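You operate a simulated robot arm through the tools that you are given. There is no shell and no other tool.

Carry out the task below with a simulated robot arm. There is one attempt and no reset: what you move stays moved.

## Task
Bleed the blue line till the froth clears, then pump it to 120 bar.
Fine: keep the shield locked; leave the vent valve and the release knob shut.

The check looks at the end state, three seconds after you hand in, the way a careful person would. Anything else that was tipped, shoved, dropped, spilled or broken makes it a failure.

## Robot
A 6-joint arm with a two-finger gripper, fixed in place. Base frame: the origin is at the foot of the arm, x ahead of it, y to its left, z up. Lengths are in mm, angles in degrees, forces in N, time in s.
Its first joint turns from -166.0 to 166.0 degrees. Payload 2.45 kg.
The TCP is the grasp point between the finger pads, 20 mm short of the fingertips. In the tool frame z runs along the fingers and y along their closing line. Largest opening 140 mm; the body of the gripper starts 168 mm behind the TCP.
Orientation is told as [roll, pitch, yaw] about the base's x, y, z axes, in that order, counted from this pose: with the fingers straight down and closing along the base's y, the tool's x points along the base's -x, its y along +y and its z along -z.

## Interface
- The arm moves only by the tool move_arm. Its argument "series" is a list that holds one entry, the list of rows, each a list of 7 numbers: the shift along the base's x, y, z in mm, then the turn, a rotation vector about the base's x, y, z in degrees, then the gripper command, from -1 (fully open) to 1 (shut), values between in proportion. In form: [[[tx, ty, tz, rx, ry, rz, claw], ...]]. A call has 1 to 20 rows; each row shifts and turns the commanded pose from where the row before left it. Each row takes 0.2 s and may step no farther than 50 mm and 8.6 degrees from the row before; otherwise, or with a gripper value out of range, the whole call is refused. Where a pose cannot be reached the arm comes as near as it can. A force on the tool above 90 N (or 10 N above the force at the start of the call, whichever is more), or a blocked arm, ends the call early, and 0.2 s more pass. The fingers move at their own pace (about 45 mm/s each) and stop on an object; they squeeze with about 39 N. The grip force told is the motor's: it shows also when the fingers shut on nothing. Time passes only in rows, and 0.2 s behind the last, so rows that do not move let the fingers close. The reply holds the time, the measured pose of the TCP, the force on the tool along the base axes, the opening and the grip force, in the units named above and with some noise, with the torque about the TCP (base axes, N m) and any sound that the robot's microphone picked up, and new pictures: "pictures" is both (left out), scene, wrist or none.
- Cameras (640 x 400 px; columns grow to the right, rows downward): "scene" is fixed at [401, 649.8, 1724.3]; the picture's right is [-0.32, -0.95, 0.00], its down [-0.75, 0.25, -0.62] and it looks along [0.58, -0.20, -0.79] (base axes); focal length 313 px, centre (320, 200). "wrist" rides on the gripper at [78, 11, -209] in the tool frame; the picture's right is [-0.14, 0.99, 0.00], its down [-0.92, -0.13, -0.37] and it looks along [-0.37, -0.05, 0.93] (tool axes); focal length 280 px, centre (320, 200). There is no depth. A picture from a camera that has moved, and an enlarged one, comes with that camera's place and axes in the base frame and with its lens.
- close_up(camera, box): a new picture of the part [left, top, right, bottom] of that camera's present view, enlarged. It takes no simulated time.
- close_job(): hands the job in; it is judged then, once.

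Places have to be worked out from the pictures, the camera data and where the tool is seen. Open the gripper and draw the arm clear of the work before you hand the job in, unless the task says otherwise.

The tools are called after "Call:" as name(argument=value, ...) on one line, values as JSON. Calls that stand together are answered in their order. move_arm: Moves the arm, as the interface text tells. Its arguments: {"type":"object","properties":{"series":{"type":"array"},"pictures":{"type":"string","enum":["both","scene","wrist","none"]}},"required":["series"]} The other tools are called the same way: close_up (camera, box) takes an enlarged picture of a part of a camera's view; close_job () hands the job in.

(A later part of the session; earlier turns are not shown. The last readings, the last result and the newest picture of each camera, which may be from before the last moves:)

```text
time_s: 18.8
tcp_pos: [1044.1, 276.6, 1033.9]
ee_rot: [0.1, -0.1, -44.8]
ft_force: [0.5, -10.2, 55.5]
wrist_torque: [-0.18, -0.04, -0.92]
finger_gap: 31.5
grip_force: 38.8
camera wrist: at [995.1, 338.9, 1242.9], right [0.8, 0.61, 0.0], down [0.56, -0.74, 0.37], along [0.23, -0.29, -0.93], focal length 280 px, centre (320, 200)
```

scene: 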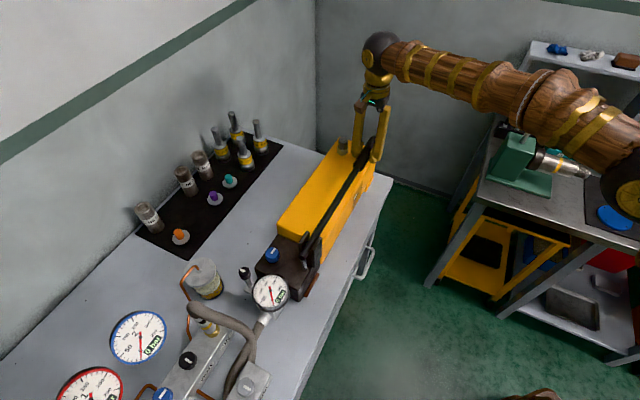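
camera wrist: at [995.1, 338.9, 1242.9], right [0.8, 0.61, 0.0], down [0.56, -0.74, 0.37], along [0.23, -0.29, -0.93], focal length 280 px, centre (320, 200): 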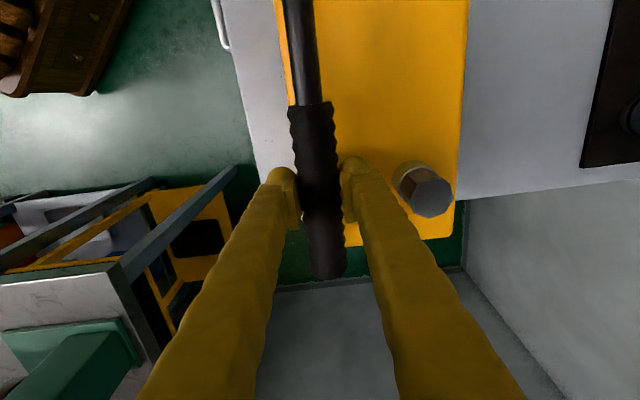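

The lever met its bottom stop near z = 1036, with a 55 N reaction. I will check the gauges and jar before going back up.

Call:
close_up(camera="scene", box=[180, 250, 240, 310])

Call:
close_up(camera="scene", box=[100, 240, 300, 380])

```text
6.67 times, centred on (210, 280) of scene
camera zoom: at [401.0, 649.8, 1724.3], right [-0.32, -0.95, 0.0], down [-0.75, 0.25, -0.62], along [0.58, -0.2, -0.79], focal length 2086 px, centre (1053, -333)
```

zoom: 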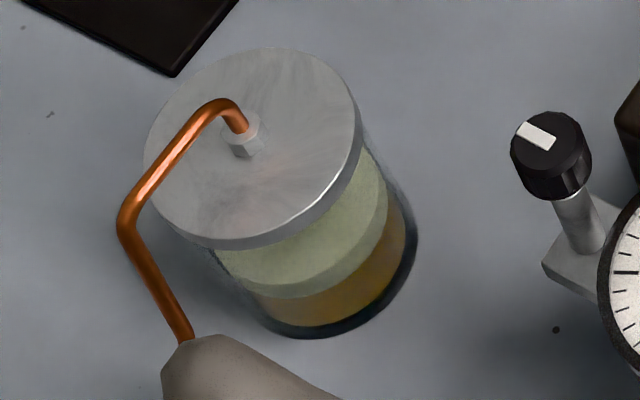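

```text
2.86 times, centred on (200, 310) of scene
camera zoom: at [401.0, 649.8, 1724.3], right [-0.32, -0.95, 0.0], down [-0.75, 0.25, -0.62], along [0.58, -0.2, -0.79], focal length 894 px, centre (663, -114)
```

zoom: 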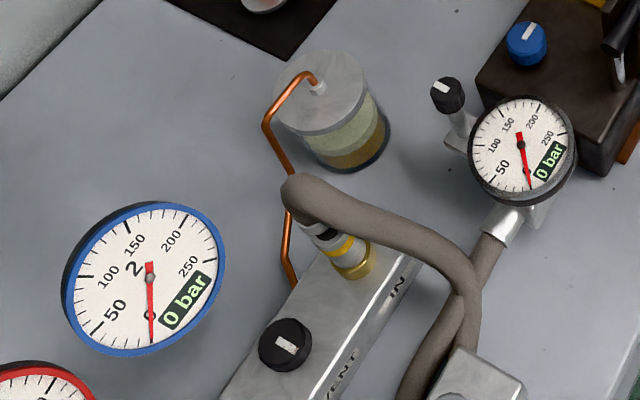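

No pressure and no change in the jar after a full stroke, which suggests the pump's release is open. I will make one more full stroke to confirm and to learn the arc.

Call:
move_arm(series=[[[0, 0, 3, 0, 0, 0, 1], [-1.6, 1.6, 25, 0, 0, 0, 1], [-2.7, 2.7, 25, 0, 0, 0, 1], [-3.8, 3.8, 25, 0, 0, 0, 1], [-5, 5, 25, 0, 0, 0, 1], [-5.5, 5.5, 22, 0, 0, 0, 1], [0, 0, 0, 0, 0, 0, 1]]], pictures="none")

Call:
move_arm(series=[[[5.5, -5.5, -22, 0, 0, 0, 1], [5, -5, -25, 0, 0, 0, 1], [3.8, -3.8, -25, 0, 0, 0, 1], [2.7, -2.7, -25, 0, 0, 0, 1], [1.6, -1.6, -23, 0, 0, 0, 1], [0, 0, 0, 0, 0, 0, 1]]], pictures="scene")

```text
time_s: 20.4
tcp_pos: [1025.3, 296.5, 1154.7]
ee_rot: [0.0, -0.2, -44.8]
ft_force: [46.8, -8.1, 16.3]
wrist_torque: [0.33, -0.32, -1.03]
finger_gap: 31.4
grip_force: 38.7
```

```text
time_s: 21.8
tcp_pos: [1042.8, 277.5, 1034.8]
ee_rot: [0.0, 0.0, -44.8]
ft_force: [-39.3, 38.0, 3.4]
wrist_torque: [0.35, 0.39, -0.92]
finger_gap: 31.5
grip_force: 39.0
```

scene: 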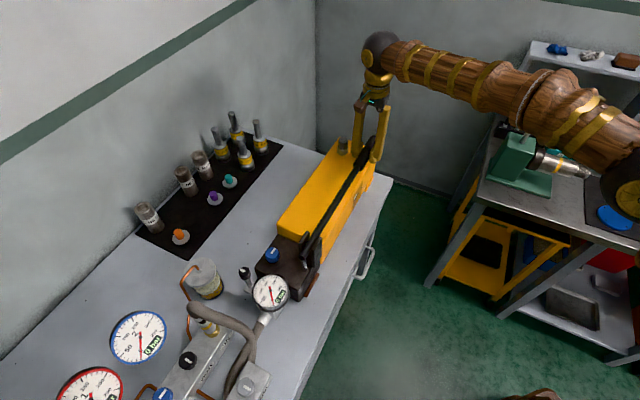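

Two full strokes gave no pressure, so the release must be open. I will let go of the lever in its lowered position and rise clear.

Call:
move_arm(series=[[[-0.8, 0.8, 2, 0, 0, 0, 1], [0, 0, 0, 0, 0, 0, 0.2], [0, 0, 0, 0, 0, 0, 0.2], [0, 0, 0, 0, 0, 0, 0.2]]], pictures="both")

```text
time_s: 22.8
tcp_pos: [1042.9, 276.6, 1037.3]
ee_rot: [0.0, -0.1, -44.8]
ft_force: [0.1, -0.7, -0.7]
wrist_torque: [-0.02, 0.0, -0.02]
finger_gap: 56.0
grip_force: 0.1
camera wrist: at [993.7, 338.7, 1246.4], right [0.8, 0.61, 0.0], down [0.56, -0.74, 0.37], along [0.22, -0.29, -0.93], focal length 280 px, centre (320, 200)
```

scene: 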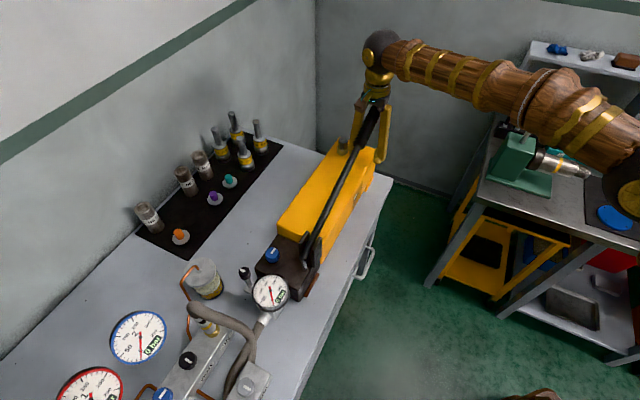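
wrist: 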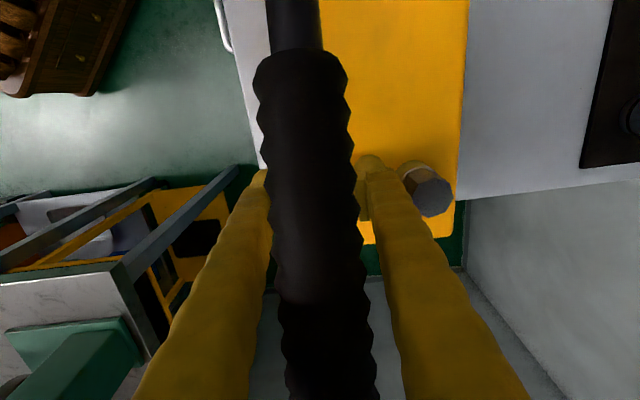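

The lever is spring-returned: it rose by itself between the open fingers. That means I can pump by just pressing down on it. I rise clear and move over the release knob near (825, 640, 975), turning the tool to yaw +45°.

Call:
move_arm(series=[[[0, 0, 44, 0, 0, 0, 0.2], [0, 0, 44, 0, 0, 0, 0.2], [0, 0, 44, 0, 0, 0, 0.2], [0, 0, 44, 0, 0, 0, 0.2], [0, 0, 44, 0, 0, 0, 0.2], [-19.8, 33, 4, 0, 0, 8.2, 0.2], [-19.8, 33, 4, 0, 0, 8.2, 0.2], [-19.8, 33, 4, 0, 0, 8.2, 0.2], [-19.8, 33, 4, 0, 0, 8.2, 0.2], [-19.8, 33, 0, 0, 0, 8.2, 0.2], [-19.8, 33, 0, 0, 0, 8.2, 0.2], [-19.8, 33, 0, 0, 0, 8.2, 0.2], [-19.8, 33, 0, 0, 0, 8.2, 0.2], [-19.8, 33, 0, 0, 0, 8.2, 0.2], [-19.8, 33, 0, 0, 0, 8.2, 0.2], [-19.8, 33, 0, 0, 0, 8.0, 0.2]]])

```text
time_s: 26.2
tcp_pos: [821.0, 640.4, 1273.6]
ee_rot: [0.1, -0.1, 45.2]
ft_force: [-0.8, 0.1, -1.0]
wrist_torque: [0.05, 0.04, 0.01]
finger_gap: 56.0
grip_force: 0.1
camera wrist: at [758.3, 592.2, 1482.5], right [-0.61, 0.79, 0.0], down [0.74, 0.56, 0.37], along [0.29, 0.22, -0.93], focal length 280 px, centre (320, 200)
```

scene: 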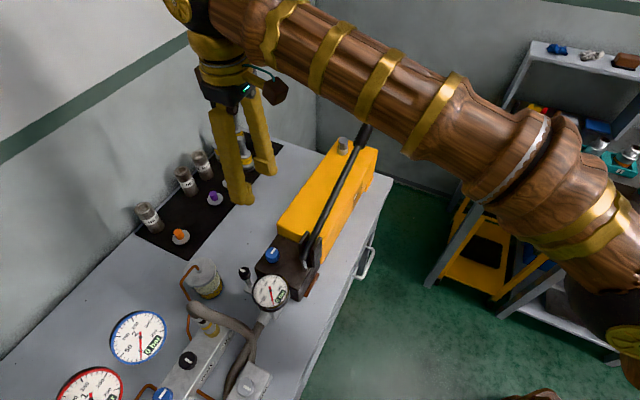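
wrist: 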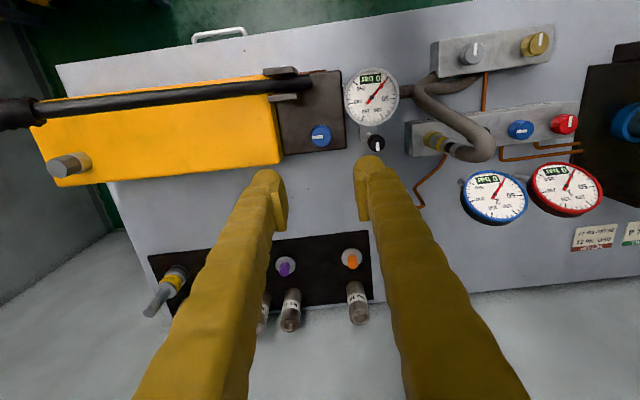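

The release knob sits at pixel (320, 135), right where the vertical below the tool lands. I will zoom in to check its centre and pointer.

Call:
close_up(camera="wrist", box=[270, 90, 410, 180])

Call:
close_up(camera="wrist", box=[540, 215, 640, 265])

```text
4.44 times, centred on (340, 135) of wrist
camera zoom: at [758.3, 592.2, 1482.5], right [-0.61, 0.79, 0.0], down [0.74, 0.56, 0.37], along [0.29, 0.22, -0.93], focal length 1246 px, centre (231, 489)
```

zoom: 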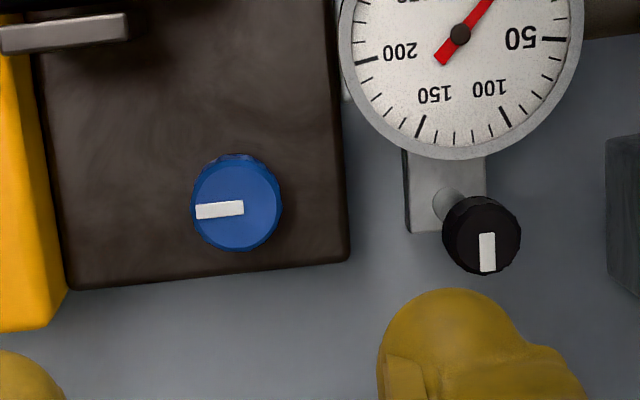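

```text
6.40 times, centred on (590, 240) of wrist
camera zoom: at [758.3, 592.2, 1482.5], right [-0.61, 0.79, 0.0], down [0.74, 0.56, 0.37], along [0.29, 0.22, -0.93], focal length 1794 px, centre (-1408, -56)
```

zoom: 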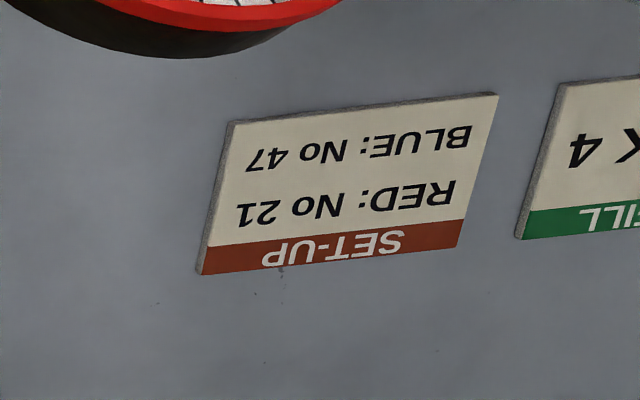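

The SET-UP card concerns piece placement, which isn't my job here. The release knob's centre works out at about (818, 640), diameter 36 mm. I will descend to just above it and check.

Call:
move_arm(series=[[[-1.5, 0, -42, 0, 0, 0, 0.2], [-1.5, 0, -42, 0, 0, 0, 0.2], [0, 0, -42, 0, 0, 0, 0.2], [0, 0, -42, 0, 0, 0, 0.2], [0, 0, -42, 0, 0, 0, 0.2], [0, 0, -40, 0, 0, 0, 0.2], [0, 0, 0, 0, 0, 0, 0.2]]])

```text
time_s: 27.8
tcp_pos: [824.6, 639.8, 1023.8]
ee_rot: [0.0, 0.0, 45.2]
ft_force: [0.3, -0.8, 0.3]
wrist_torque: [0.02, 0.02, 0.0]
finger_gap: 56.1
grip_force: 0.1
camera wrist: at [760.7, 591.1, 1233.1], right [-0.61, 0.8, 0.0], down [0.74, 0.56, 0.37], along [0.29, 0.22, -0.93], focal length 280 px, centre (320, 200)
```

scene: 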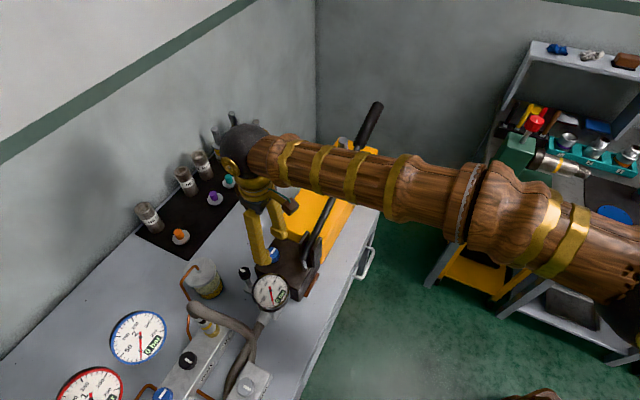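
wrist: 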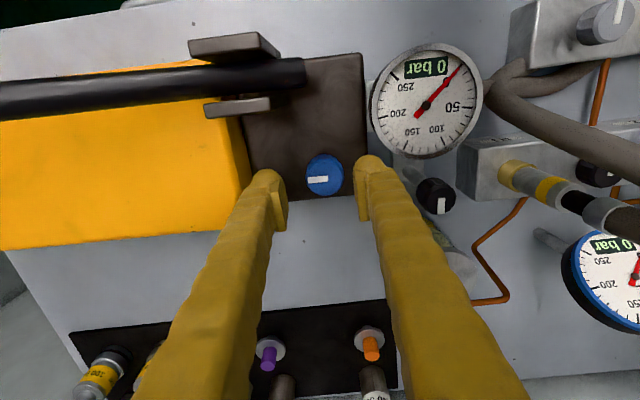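

The knob appears about 4 mm right of and slightly above the point under the tool. I will shift −6 mm in x and zoom to check.

Call:
move_arm(series=[[[-6, 0.5, -10, 0, 0, 0, 0.2], [0, 0, 0, 0, 0, 0, 0.2]]], pictures="none")

Call:
close_up(camera="wrist", box=[250, 120, 410, 220])

Call:
close_up(camera="scene", box=[230, 180, 330, 310])

```text
time_s: 28.4
tcp_pos: [815.9, 639.4, 1016.0]
ee_rot: [0.0, -0.1, 45.2]
ft_force: [0.0, -0.3, 0.1]
wrist_torque: [0.01, -0.03, 0.01]
finger_gap: 56.0
grip_force: 0.1
```

```text
4.00 times, centred on (330, 170) of wrist
camera zoom: at [753.1, 591.0, 1224.3], right [-0.61, 0.8, 0.0], down [0.74, 0.56, 0.37], along [0.29, 0.22, -0.93], focal length 1122 px, centre (280, 320)
```

zoom: 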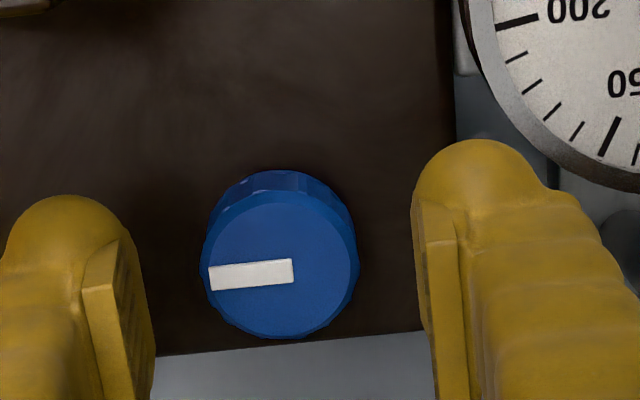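

```text
3.08 times, centred on (280, 245) of scene
camera zoom: at [401.0, 649.8, 1724.3], right [-0.32, -0.95, 0.0], down [-0.75, 0.25, -0.62], along [0.58, -0.2, -0.79], focal length 963 px, centre (443, 62)
```

zoom: 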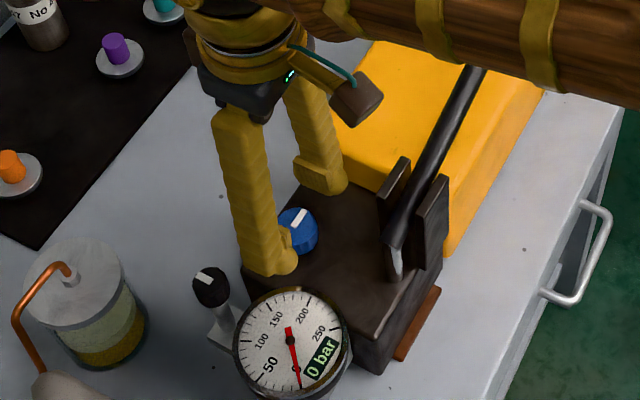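

Two views put the knob top at (816, 639, ~986), and the tool is centred on it. I lower the fingertips alongside the knob and close.

Call:
move_arm(series=[[[0, 0, -12, 0, 0, 0, 0.2], [0, 0, -8, 0, 0, 0, 0.2], [0, 0, -4, 0, 0, 0, 0.2], [0, 0, 0, 0, 0, 0, 0.2]]], pictures="scene")

Call:
close_up(camera="wrist", box=[250, 120, 410, 220])

Call:
close_up(camera="scene", box=[230, 200, 330, 280])

```text
time_s: 29.4
tcp_pos: [816.9, 639.3, 991.0]
ee_rot: [-0.1, 0.0, 45.2]
ft_force: [0.9, 0.9, -0.7]
wrist_torque: [-0.03, -0.03, 0.01]
finger_gap: 55.7
grip_force: 0.1
```

scene: 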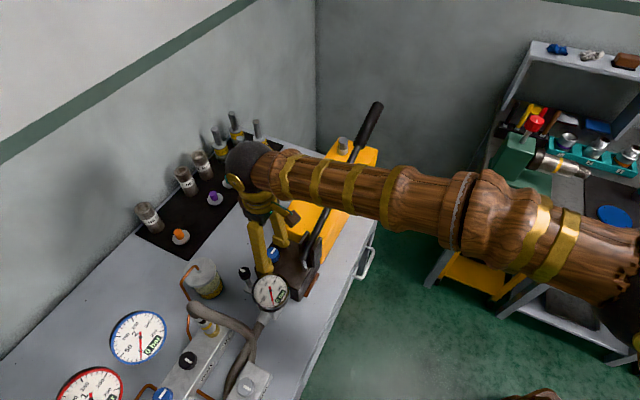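

```text
4.00 times, centred on (330, 170) of wrist
camera zoom: at [754.3, 591.0, 1200.0], right [-0.61, 0.8, 0.0], down [0.74, 0.56, 0.37], along [0.29, 0.22, -0.93], focal length 1122 px, centre (280, 320)
```

zoom: 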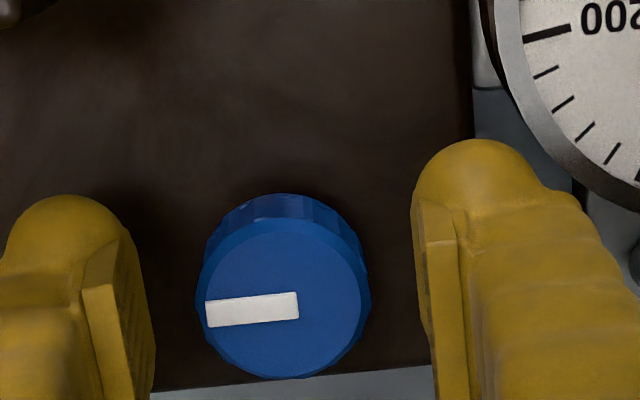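

```text
5.00 times, centred on (280, 240) of scene
camera zoom: at [401.0, 649.8, 1724.3], right [-0.32, -0.95, 0.0], down [-0.75, 0.25, -0.62], along [0.58, -0.2, -0.79], focal length 1565 px, centre (520, 0)
```

zoom: 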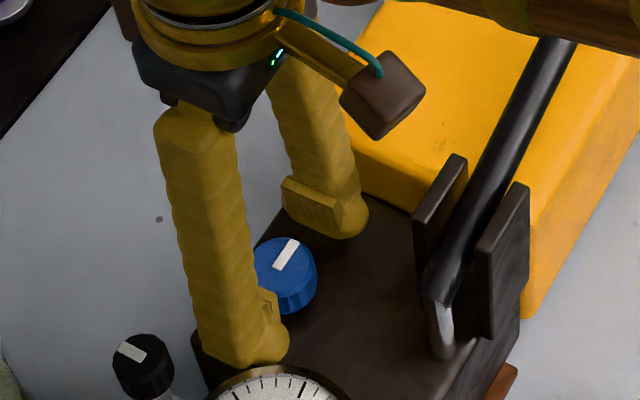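

The fingertips now flank the knob and its top is level with the TCP. I close on it.

Call:
move_arm(series=[[[0, 0, 0, 0, 0, 0, 1], [0, 0, 0, 0, 0, 0, 1], [0, 0, 0, 0, 0, 0, 1], [0, 0, 0, 0, 0, 0, 1]]], pictures="none")

```text
time_s: 30.4
tcp_pos: [816.7, 640.3, 991.3]
ee_rot: [0.0, 0.0, 45.1]
ft_force: [-2.9, 0.7, -0.1]
wrist_torque: [0.03, 0.03, -0.01]
finger_gap: 34.6
grip_force: 39.1
```

The grip is on at 34.6 mm with hardly any side load. I turn the knob clockwise, first a little to feel the torque.

Call:
move_arm(series=[[[0, 0, 0, 0, 0, -8, 1], [0, 0, 0, 0, 0, -8, 1], [0, 0, 0, 0, 0, 0, 1]]], pictures="none")

Call:
close_up(camera="scene", box=[230, 200, 330, 280])

```text
time_s: 31.2
tcp_pos: [815.9, 641.2, 991.4]
ee_rot: [0.0, 0.0, 29.2]
ft_force: [-1.6, 17.5, -0.1]
wrist_torque: [0.23, -0.05, 0.05]
finger_gap: 34.8
grip_force: 39.1
```

```text
5.00 times, centred on (280, 240) of scene
camera zoom: at [401.0, 649.8, 1724.3], right [-0.32, -0.95, 0.0], down [-0.75, 0.25, -0.62], along [0.58, -0.2, -0.79], focal length 1565 px, centre (520, 0)
```

zoom: 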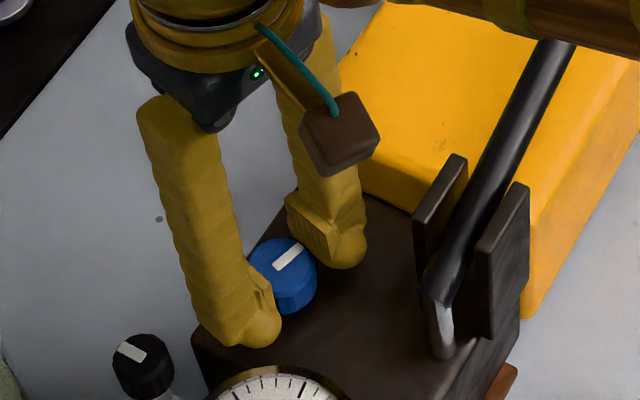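

The knob turns easily with the gripper. I continue clockwise to about 90° in total.

Call:
move_arm(series=[[[0, 0, 0, 0, 0, -8.2, 1], [0, 0, 0, 0, 0, -8.2, 1], [0, 0, 0, 0, 0, -8.2, 1], [0, 0, 0, 0, 0, -8.2, 1], [0, 0, 0, 0, 0, -8.2, 1], [0, 0, 0, 0, 0, -8.2, 1], [0, 0, 0, 0, 0, -8.2, 1], [0, 0, 0, 0, 0, -8.2, 1], [0, 0, 0, 0, 0, -8.2, 1], [0, 0, 0, 0, 0, 0, 1]]], pictures="scene")

Call:
close_up(camera="scene", box=[230, 200, 330, 280])

Call:
close_up(camera="wrist", box=[250, 120, 410, 240])

```text
time_s: 33.4
tcp_pos: [815.3, 640.7, 992.2]
ee_rot: [0.0, -0.1, -44.8]
ft_force: [20.9, 44.1, 0.4]
wrist_torque: [0.41, -0.23, 0.5]
finger_gap: 34.8
grip_force: 39.3
```

scene: 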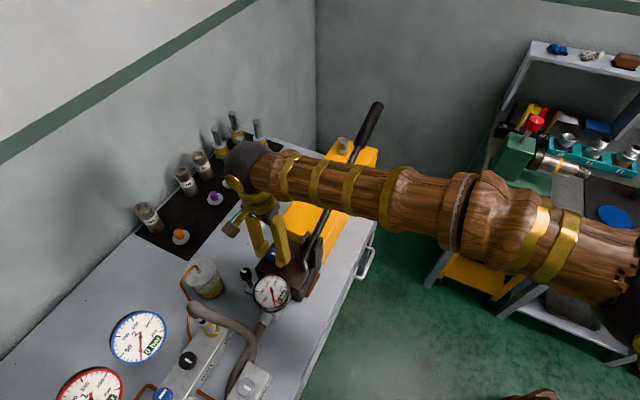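

```text
5.00 times, centred on (280, 240) of scene
camera zoom: at [401.0, 649.8, 1724.3], right [-0.32, -0.95, 0.0], down [-0.75, 0.25, -0.62], along [0.58, -0.2, -0.79], focal length 1565 px, centre (520, 0)
```

zoom: 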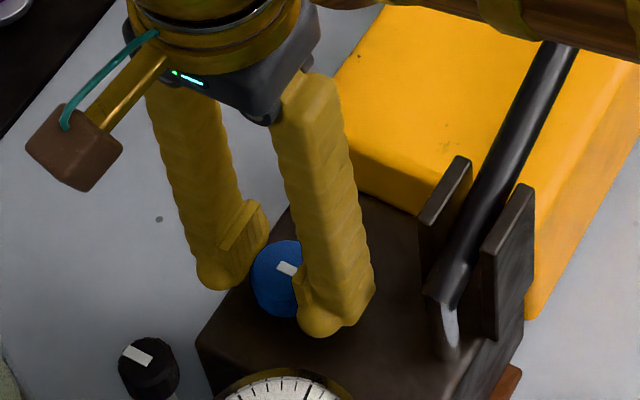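

```text
3.33 times, centred on (330, 180) of wrist
camera zoom: at [767.8, 703.5, 1200.1], right [0.79, 0.61, 0.0], down [0.56, -0.74, 0.37], along [0.22, -0.29, -0.93], focal length 935 px, centre (287, 267)
```

zoom: 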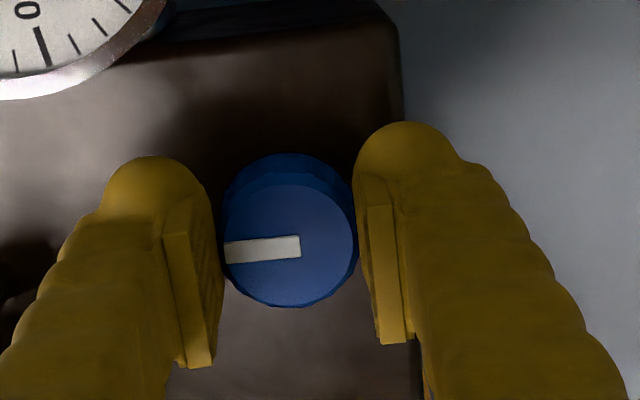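

The pointer now faces the operator like the shut valves. However, there is about 49 N of side load and the pump head may have shifted slightly. I will release the knob straight away and compare with the earlier views.

Call:
move_arm(series=[[[0, 0, 0, 0, 0, 0, 0.2], [0, 0, 0, 0, 0, 0, 0.2], [0, 0, 0, 0, 0, 0, 0.2]]], pictures="scene")

Call:
close_up(camera="scene", box=[230, 200, 330, 280])

Call:
close_up(camera="scene", box=[180, 250, 240, 310])

```text
time_s: 34.2
tcp_pos: [815.3, 640.2, 991.8]
ee_rot: [0.0, 0.0, -44.5]
ft_force: [0.2, 0.1, 0.4]
wrist_torque: [0.02, 0.0, 0.01]
finger_gap: 55.7
grip_force: 0.1
```

scene: 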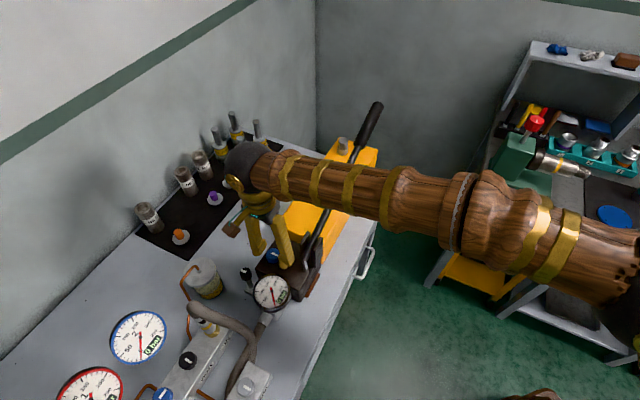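

```text
5.00 times, centred on (280, 240) of scene
camera zoom: at [401.0, 649.8, 1724.3], right [-0.32, -0.95, 0.0], down [-0.75, 0.25, -0.62], along [0.58, -0.2, -0.79], focal length 1565 px, centre (520, 0)
```

zoom: 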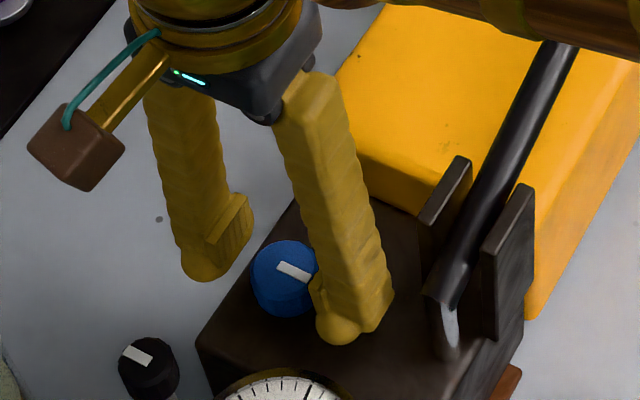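

```text
6.67 times, centred on (210, 280) of scene
camera zoom: at [401.0, 649.8, 1724.3], right [-0.32, -0.95, 0.0], down [-0.75, 0.25, -0.62], along [0.58, -0.2, -0.79], focal length 2086 px, centre (1053, -333)
```

zoom: 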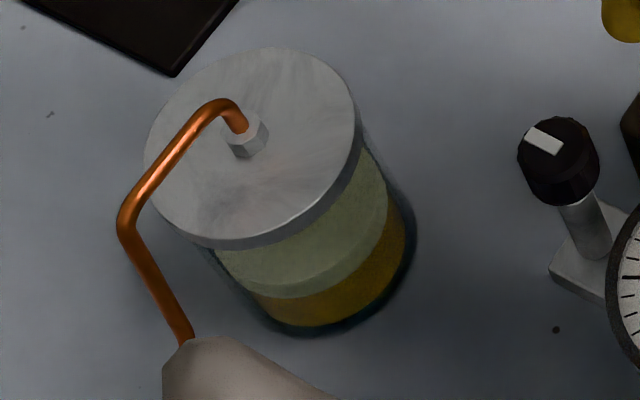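

The pump is not fixed: it slid about 3 mm from the side load, so I must avoid side forces from now on. The release now points to the shut position. Next I rise and move over the VENT knob near (637, 884, ~940).

Call:
move_arm(series=[[[0, 0, 42, 0, 0, 0, 0.2], [0, 0, 42, 0, 0, 0, 0.2], [0, 0, 42, 0, 0, 0, 0.2], [0, 0, 42, 0, 0, 0, 0.2], [0, 0, 42, 0, 0, 0, 0.2], [-25.4, 34.9, 0, 0, 0, 0, 0.2], [-25.4, 34.9, 0, 0, 0, 0, 0.2], [-25.4, 34.9, 0, 0, 0, 0, 0.2], [-25.4, 34.9, 0, 0, 0, 0, 0.2], [-25.4, 34.9, 0, 0, 0, 0, 0.2], [-25.4, 34.9, 0, 0, 0, 0, 0.2], [-25.4, 34.9, 0, 0, 0, 0, 0.2], [0, 0, 0, 0, 0, 0, 0.2]]])

```text
time_s: 37.0
tcp_pos: [638.0, 887.1, 1198.3]
ee_rot: [0.0, 0.0, -44.6]
ft_force: [0.2, 0.5, -0.1]
wrist_torque: [0.02, 0.0, -0.01]
finger_gap: 55.8
grip_force: 0.0
camera wrist: at [588.7, 948.9, 1406.8], right [0.79, 0.61, 0.0], down [0.57, -0.74, 0.37], along [0.22, -0.29, -0.93], focal length 280 px, centre (320, 200)
```

scene: 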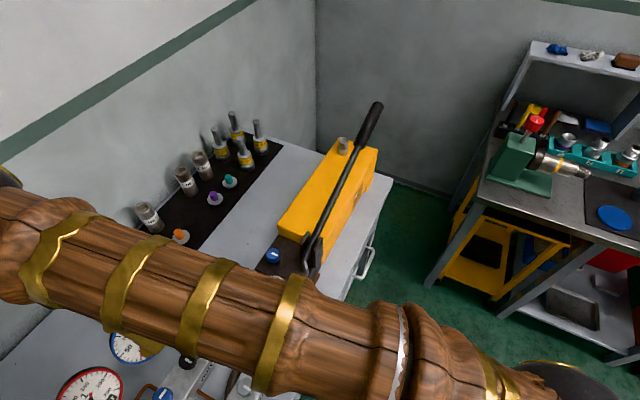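
wrist: 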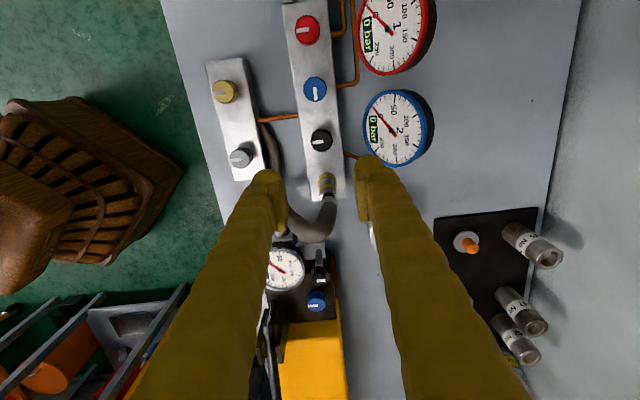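

The VENT knob appears at about (320, 141), right under the tool. I will zoom in for precise centring and to check the nearby hose.

Call:
close_up(camera="wrist", box=[260, 60, 420, 240])

Call:
close_up(camera="wrist", box=[290, 120, 350, 160])

```text
2.22 times, centred on (340, 150) of wrist
camera zoom: at [588.7, 948.9, 1406.8], right [0.79, 0.61, 0.0], down [0.57, -0.74, 0.37], along [0.22, -0.29, -0.93], focal length 623 px, centre (276, 311)
```

zoom: 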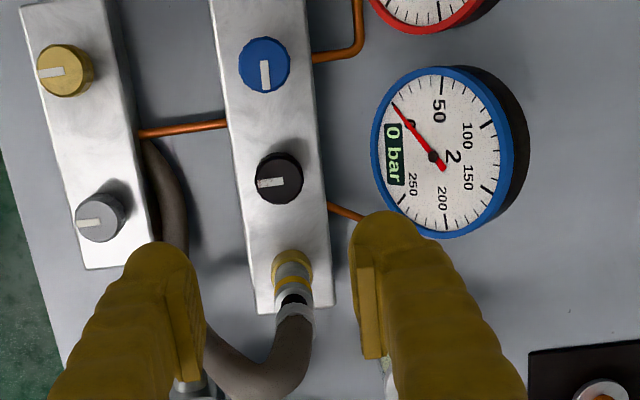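

```text
10.00 times, centred on (320, 140) of wrist
camera zoom: at [588.7, 948.9, 1406.8], right [0.79, 0.61, 0.0], down [0.57, -0.74, 0.37], along [0.22, -0.29, -0.93], focal length 2804 px, centre (320, 800)
```

zoom: 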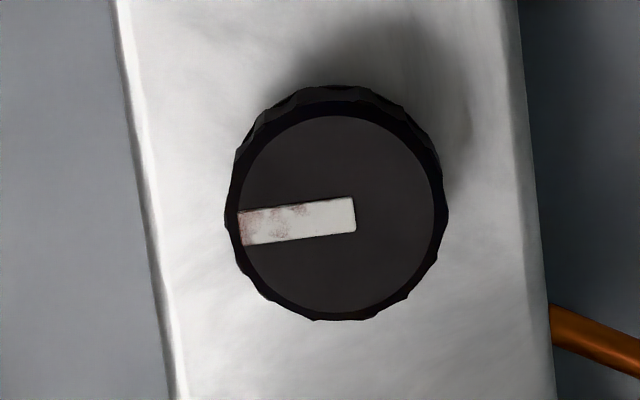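

The VENT knob centre is at about (638, 887.5), with its pointer toward the operator. I descend to just above it and recheck the centring.

Call:
move_arm(series=[[[0, 0, -40, 0, 0, 0, 0.2], [0, 0, -40, 0, 0, 0, 0.2], [0, 0, -40, 0, 0, 0, 0.2], [0, 0, -40, 0, 0, 0, 0.2], [0, 0, -38, 0, 0, 0, 0.2], [0, 0, 0, 0, 0, 0, 0.2]]])

Call:
close_up(camera="wrist", box=[260, 110, 400, 210])

```text
time_s: 38.4
tcp_pos: [639.3, 885.5, 1000.6]
ee_rot: [0.0, 0.0, -44.6]
ft_force: [-0.3, -1.0, -0.2]
wrist_torque: [0.0, 0.02, -0.02]
finger_gap: 55.9
grip_force: 0.0
camera wrist: at [590.6, 947.4, 1208.7], right [0.79, 0.61, 0.0], down [0.57, -0.74, 0.37], along [0.23, -0.29, -0.93], focal length 280 px, centre (320, 200)
```

scene: 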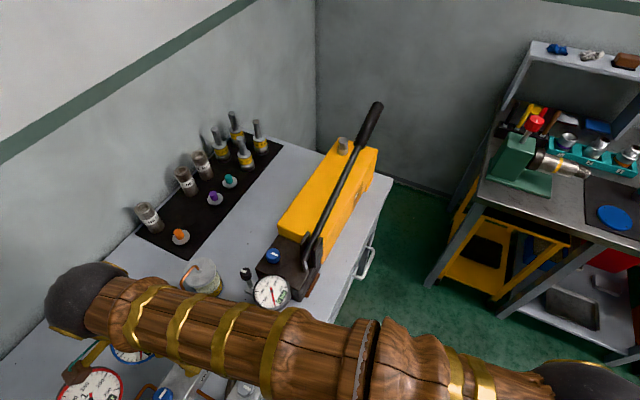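
wrist: 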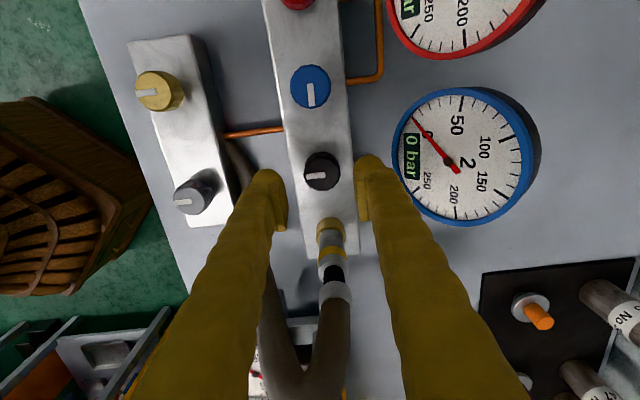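

```text
4.00 times, centred on (330, 160) of wrist
camera zoom: at [590.6, 947.4, 1208.7], right [0.79, 0.61, 0.0], down [0.57, -0.74, 0.37], along [0.23, -0.29, -0.93], focal length 1122 px, centre (280, 360)
```

zoom: 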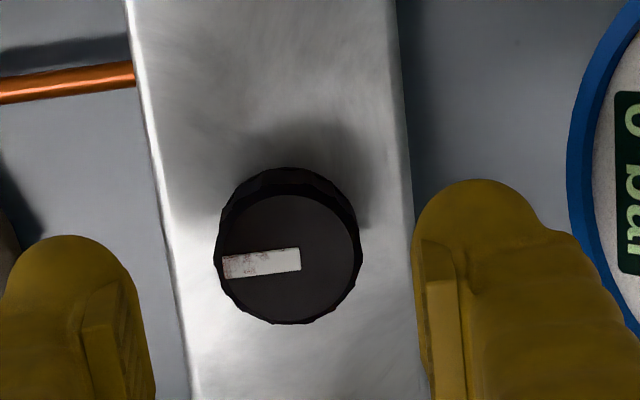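

The knob top is most likely near z = 945, almost directly below. I lower to TCP z ≈ 962 and recheck before going around it.

Call:
move_arm(series=[[[0.8, 0.8, -20, 0, 0, 0, 0.2], [0, 0, -18, 0, 0, 0, 0.2], [0, 0, 0, 0, 0, 0, 0.2]]], pictures="wrist")

Call:
close_up(camera="wrist", box=[260, 130, 400, 230])

```text
time_s: 39.2
tcp_pos: [640.0, 885.6, 960.2]
ee_rot: [0.0, 0.0, -44.7]
ft_force: [-0.3, -0.2, -0.4]
wrist_torque: [-0.01, -0.01, 0.01]
finger_gap: 56.3
grip_force: 0.2
camera wrist: at [591.8, 947.5, 1169.6], right [0.79, 0.61, 0.0], down [0.57, -0.74, 0.37], along [0.23, -0.29, -0.93], focal length 280 px, centre (320, 200)
```

wrist: 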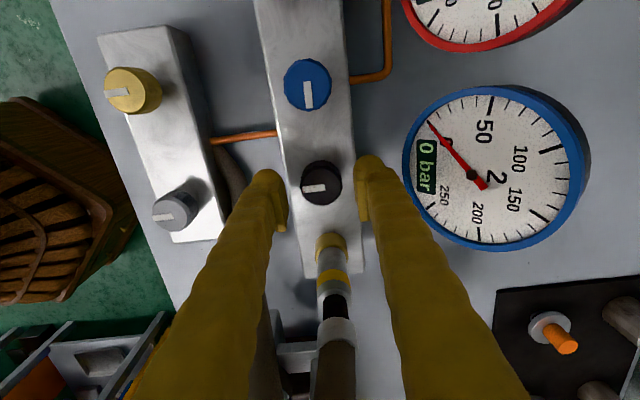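

```text
4.00 times, centred on (330, 180) of wrist
camera zoom: at [591.8, 947.5, 1169.6], right [0.79, 0.61, 0.0], down [0.57, -0.74, 0.37], along [0.23, -0.29, -0.93], focal length 1122 px, centre (280, 280)
```

zoom: 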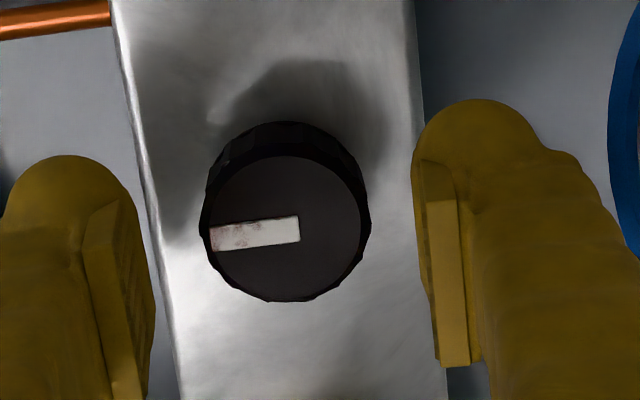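

The knob top is at z ≈ 941 and the tool is within about 1.5 mm of centre. I nudge it over, lower around the knob and close gently.

Call:
move_arm(series=[[[1, 1, -6, 0, 0, 0, 0.2], [0, 0, -6, 0, 0, 0, 0.2], [0, 0, 0, 0, 0, 0, 0.45], [0, 0, 0, 0, 0, 0, 0.53], [0, 0, 0, 0, 0, 0, 0.53], [0, 0, 0, 0, 0, 0, 0.53]]], pictures="none")

Call:
close_up(camera="wrist", box=[260, 130, 400, 230])

```text
time_s: 40.6
tcp_pos: [640.7, 886.9, 950.1]
ee_rot: [0.0, 0.0, -44.6]
ft_force: [-6.6, -6.4, -2.6]
wrist_torque: [-0.04, 0.12, 0.06]
finger_gap: 34.7
grip_force: 45.0
```

```text
4.00 times, centred on (330, 180) of wrist
camera zoom: at [592.2, 949.2, 1159.1], right [0.79, 0.61, 0.0], down [0.57, -0.74, 0.37], along [0.22, -0.29, -0.93], focal length 1122 px, centre (280, 280)
```

zoom: 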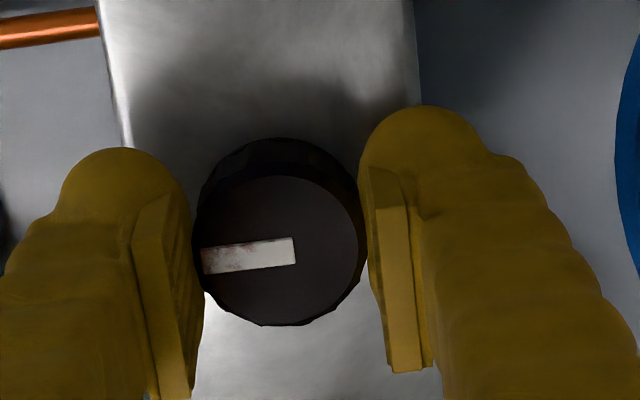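

Gripped at 34.7 mm with only about 9 N of side load. I turn the VENT knob counter-clockwise in stages, checking the side load.

Call:
move_arm(series=[[[0, 0, 0, 0, 0, 8, 0.53], [0, 0, 0, 0, 0, 8, 0.53], [0, 0, 0, 0, 0, 8, 0.53], [0, 0, 0, 0, 0, 0, 0.53]]], pictures="none")

```text
time_s: 41.6
tcp_pos: [640.5, 886.8, 951.1]
ee_rot: [0.0, 0.0, -20.5]
ft_force: [1.5, -15.2, -20.8]
wrist_torque: [-0.12, -0.08, 0.04]
finger_gap: 34.8
grip_force: 44.3
```

Call:
move_arm(series=[[[0, 0, 0, 0, 0, 8, 0.53], [0, 0, 0, 0, 0, 8, 0.53], [0, 0, 0, 0, 0, 8, 0.53], [0, 0, 0, 0, 0, 0, 0.53]]], pictures="none")

```text
time_s: 42.6
tcp_pos: [641.0, 887.7, 951.0]
ee_rot: [0.0, 0.1, 3.5]
ft_force: [2.9, -12.2, -34.0]
wrist_torque: [-0.03, -0.02, 0.02]
finger_gap: 34.6
grip_force: 45.4
```

There is a downward pull of about 34 N, so the tool is drifting up slightly. I lower by 1 mm and continue turning.

Call:
move_arm(series=[[[0, -0.3, -1, 0, 0, 8, 0.53], [0, 0, 0, 0, 0, 8, 0.53], [0, 0, 0, 0, 0, 8, 0.53], [0, 0, 0, 0, 0, 0, 0.53]]], pictures="none")

```text
time_s: 43.6
tcp_pos: [639.3, 887.1, 952.1]
ee_rot: [0.1, -0.2, 27.5]
ft_force: [18.3, -0.6, -17.8]
wrist_torque: [-0.02, -0.18, 0.0]
finger_gap: 34.4
grip_force: 45.2
```

Call:
move_arm(series=[[[0.5, 0, -0.5, 0, 0, 6, 0.53], [0, 0, 0, 0, 0, 6, 0.53], [0, 0, 0, 0, 0, 5.5, 0.53], [0, 0, 0, 0, 0, 0, 0.53]]], pictures="wrist")

Call:
close_up(camera="wrist", box=[260, 130, 400, 230])

```text
time_s: 44.6
tcp_pos: [640.8, 887.5, 952.7]
ee_rot: [0.1, -0.1, 45.0]
ft_force: [15.4, 6.9, 4.8]
wrist_torque: [0.09, -0.11, 0.01]
finger_gap: 34.5
grip_force: 44.9
camera wrist: at [576.7, 838.9, 1160.8], right [-0.6, 0.8, 0.0], down [0.74, 0.56, 0.37], along [0.3, 0.22, -0.93], focal length 280 px, centre (320, 200)
```

wrist: 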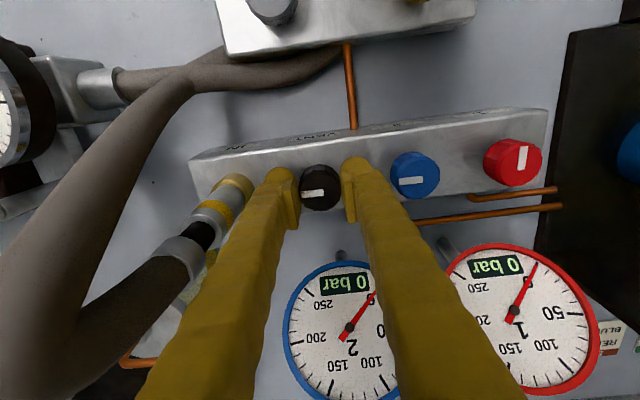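

```text
4.00 times, centred on (330, 180) of wrist
camera zoom: at [576.7, 838.9, 1160.8], right [-0.6, 0.8, 0.0], down [0.74, 0.56, 0.37], along [0.3, 0.22, -0.93], focal length 1122 px, centre (280, 280)
```

zoom: 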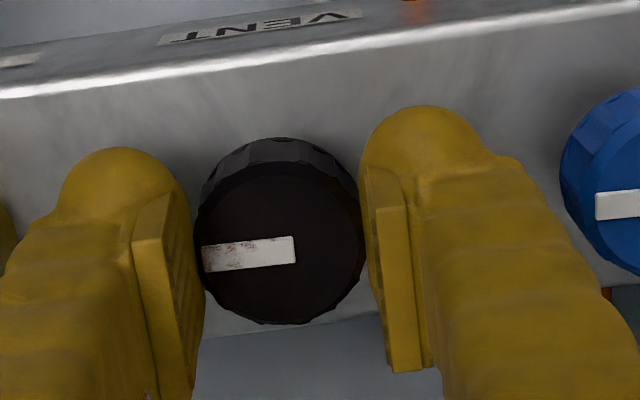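

VENT now matches the blue knob's open orientation. I open just enough to clear the neighbours and lift straight up.

Call:
move_arm(series=[[[0, 0, 0, 0, 0, 0, 0.26], [0, 0, 0, 0, 0, 0, 0.26], [0, 0, 20, 0, 0, 0, 0.26], [0, 0, 45, 0, 0, 0, 0.26], [0, 0, 48, 0, 0, 0, 0.26], [0, 0, 48, 0, 0, 0, 0.26], [0, 0, 48, 0, 0, 0, 0.26], [0, 0, 48, 0, 0, 0, 0.26], [0, 0, 48, 0, 0, 0, 0.26]]], pictures="wrist")

Call:
close_up(camera="wrist", box=[200, 80, 460, 260])

```text
time_s: 46.6
tcp_pos: [640.6, 880.3, 1258.3]
ee_rot: [0.0, 0.0, 44.8]
ft_force: [0.8, -0.5, -0.9]
wrist_torque: [-0.06, 0.02, -0.01]
finger_gap: 51.5
grip_force: 0.0
out of reach, approached as far as the arm can: row 9
camera wrist: at [577.2, 830.9, 1466.6], right [-0.6, 0.8, 0.0], down [0.74, 0.56, 0.37], along [0.29, 0.22, -0.93], focal length 280 px, centre (320, 200)
```

wrist: 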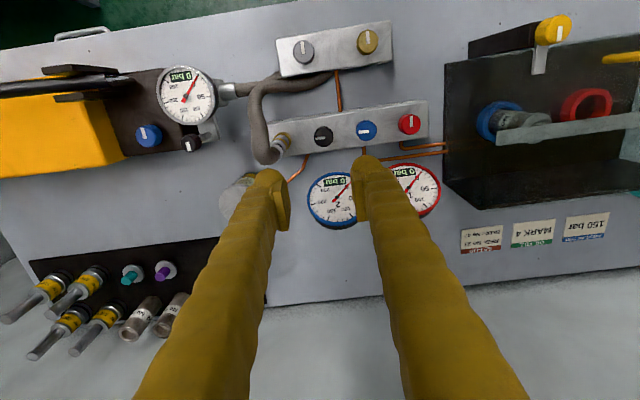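

```text
2.22 times, centred on (330, 170) of wrist
camera zoom: at [577.2, 830.9, 1466.6], right [-0.6, 0.8, 0.0], down [0.74, 0.56, 0.37], along [0.29, 0.22, -0.93], focal length 623 px, centre (298, 267)
```

zoom: 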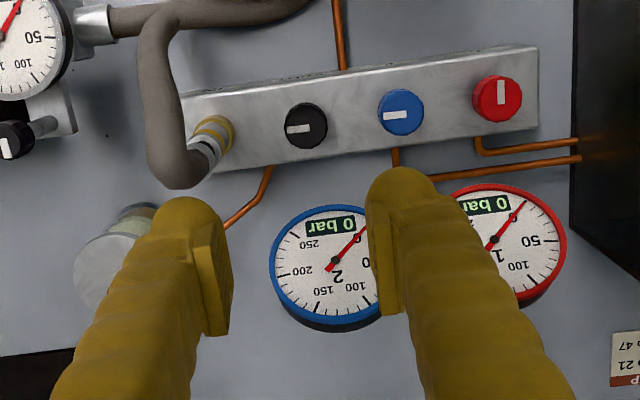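

The vent knob is now open like blue. I move over to the lever's grip end with the fingers closed, staying above it.

Call:
move_arm(series=[[[27.1, -41, 0, 0, 0, 0, 1], [27.1, -41, 0, 0, 0, 0, 1], [27.1, -41, 0, 0, 0, 0, 1], [27.1, -41, 0, 0, 0, 0, 1], [27.1, -41, 0, 0, 0, 0, 1], [27.1, -41, 0, 0, 0, 0, 1], [27.1, -41, 0, 0, 0, 0, 1], [27.1, -41, 0, 0, 0, 0, 1], [27.1, -41, 0, 0, 0, 0, 1], [27.1, -41, 0, 0, 0, 0, 1], [27.1, -41, 0, 0, 0, 0, 1], [27.1, -41, 0, 0, 0, 0, 1], [27.1, -41, 0, 0, 0, 0, 1], [27.1, -41, 0, 0, 0, 0, 1], [27.1, -41, 0, 0, 0, 0, 1], [0, 0, 0, 0, 0, 0, 1]]])

```text
time_s: 50.0
tcp_pos: [1045.0, 264.6, 1252.4]
ee_rot: [-0.1, 0.1, 44.8]
ft_force: [0.1, 0.4, -0.9]
wrist_torque: [-0.04, -0.01, 0.03]
finger_gap: 0.0
grip_force: 29.3
camera wrist: at [981.5, 214.9, 1461.1], right [-0.6, 0.8, 0.0], down [0.74, 0.56, 0.37], along [0.29, 0.22, -0.93], focal length 280 px, centre (320, 200)
```

scene: 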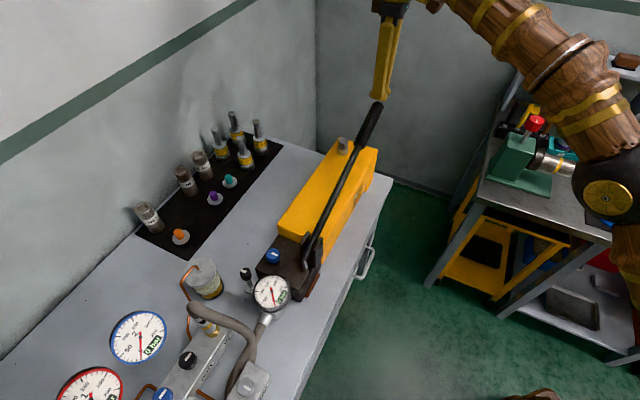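
wrist: 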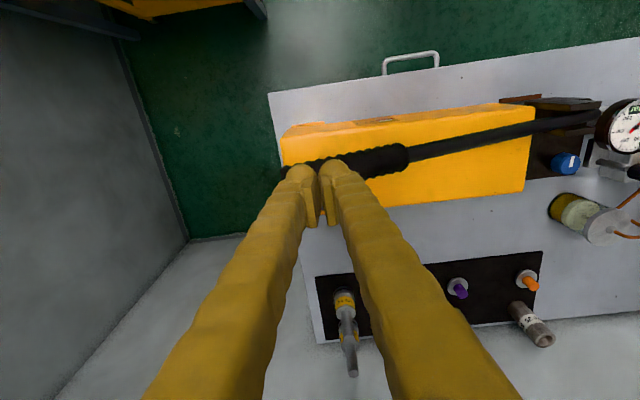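

Call:
close_up(camera="wrist", box=[260, 120, 420, 220])

Call:
close_up(camera="scene", box=[300, 40, 420, 140])

Call:
close_up(camera="scene", box=[180, 250, 240, 310])

```text
4.00 times, centred on (340, 170) of wrist
camera zoom: at [981.5, 214.9, 1461.1], right [-0.6, 0.8, 0.0], down [0.74, 0.56, 0.37], along [0.29, 0.22, -0.93], focal length 1122 px, centre (240, 320)
```

zoom: 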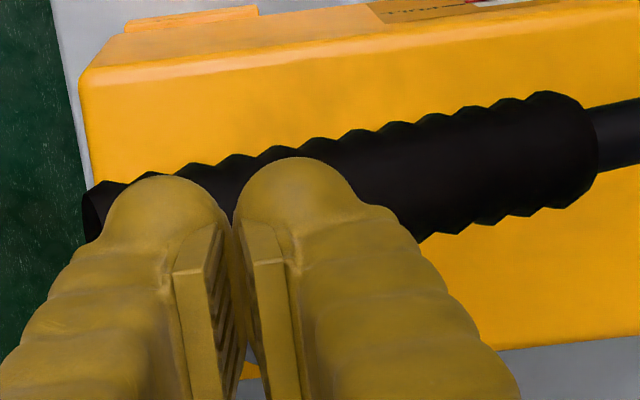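

```text
4.00 times, centred on (360, 90) of scene
camera zoom: at [401.0, 649.8, 1724.3], right [-0.32, -0.95, 0.0], down [-0.75, 0.25, -0.62], along [0.58, -0.2, -0.79], focal length 1252 px, centre (160, 640)
```

zoom: 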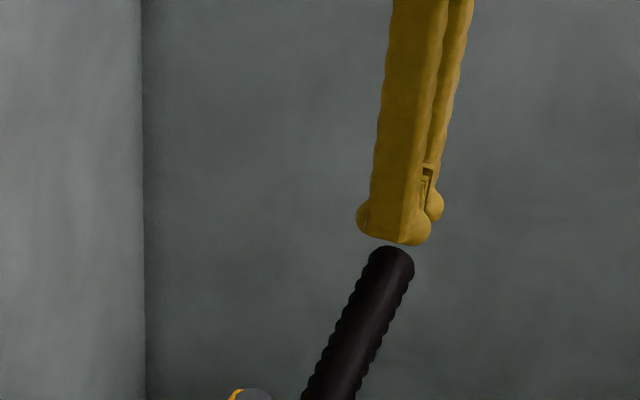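

```text
6.67 times, centred on (210, 280) of scene
camera zoom: at [401.0, 649.8, 1724.3], right [-0.32, -0.95, 0.0], down [-0.75, 0.25, -0.62], along [0.58, -0.2, -0.79], focal length 2086 px, centre (1053, -333)
```

zoom: 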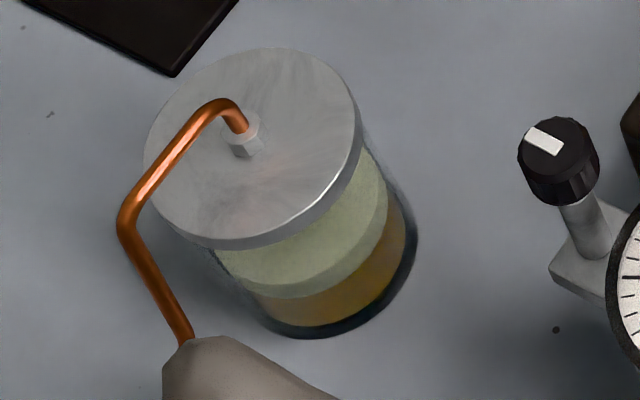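

The closed fingertips are aligned over the lever grip near its end, and the froth is unchanged so far. I lower on to the lever and press it along its arc for the first bleeding stroke.

Call:
move_arm(series=[[[0, 0, -20, 0, 0, 0, 1], [0, 0, -15, 0, 0, 0, 1], [7.4, -7.4, -25, 0, 0, 0, 1], [6.4, -6.4, -25, 0, 0, 0, 1], [0, 0, 0, 0, 0, 0, 1]]], pictures="scene")

Call:
close_up(camera="scene", box=[300, 60, 420, 160])

Call:
close_up(camera="scene", box=[180, 250, 240, 310])

```text
time_s: 51.2
tcp_pos: [1057.3, 253.0, 1167.2]
ee_rot: [0.0, 0.1, 44.9]
ft_force: [-0.7, 1.0, 1.2]
wrist_torque: [0.01, 0.01, 0.0]
finger_gap: 0.1
grip_force: 29.5
```

scene: 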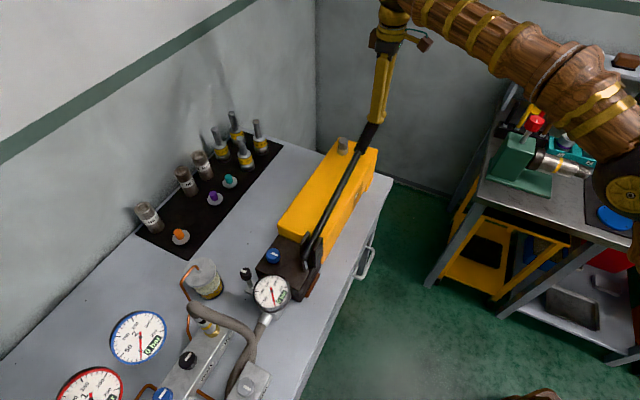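

```text
4.00 times, centred on (360, 110) of scene
camera zoom: at [401.0, 649.8, 1724.3], right [-0.32, -0.95, 0.0], down [-0.75, 0.25, -0.62], along [0.58, -0.2, -0.79], focal length 1252 px, centre (160, 560)
```

zoom: 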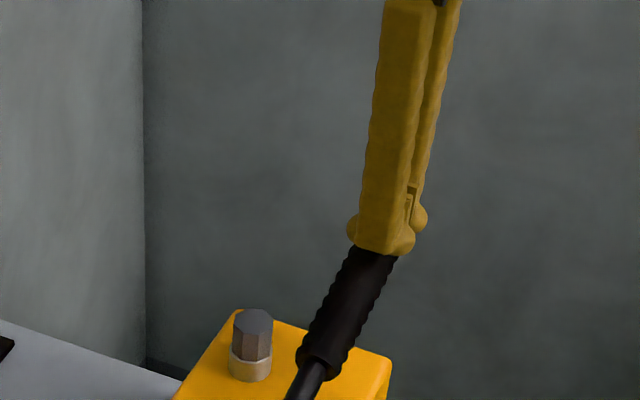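

```text
6.67 times, centred on (210, 280) of scene
camera zoom: at [401.0, 649.8, 1724.3], right [-0.32, -0.95, 0.0], down [-0.75, 0.25, -0.62], along [0.58, -0.2, -0.79], focal length 2086 px, centre (1053, -333)
```

zoom: 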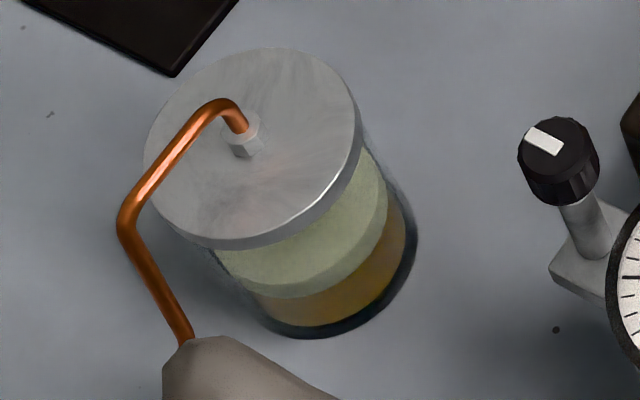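

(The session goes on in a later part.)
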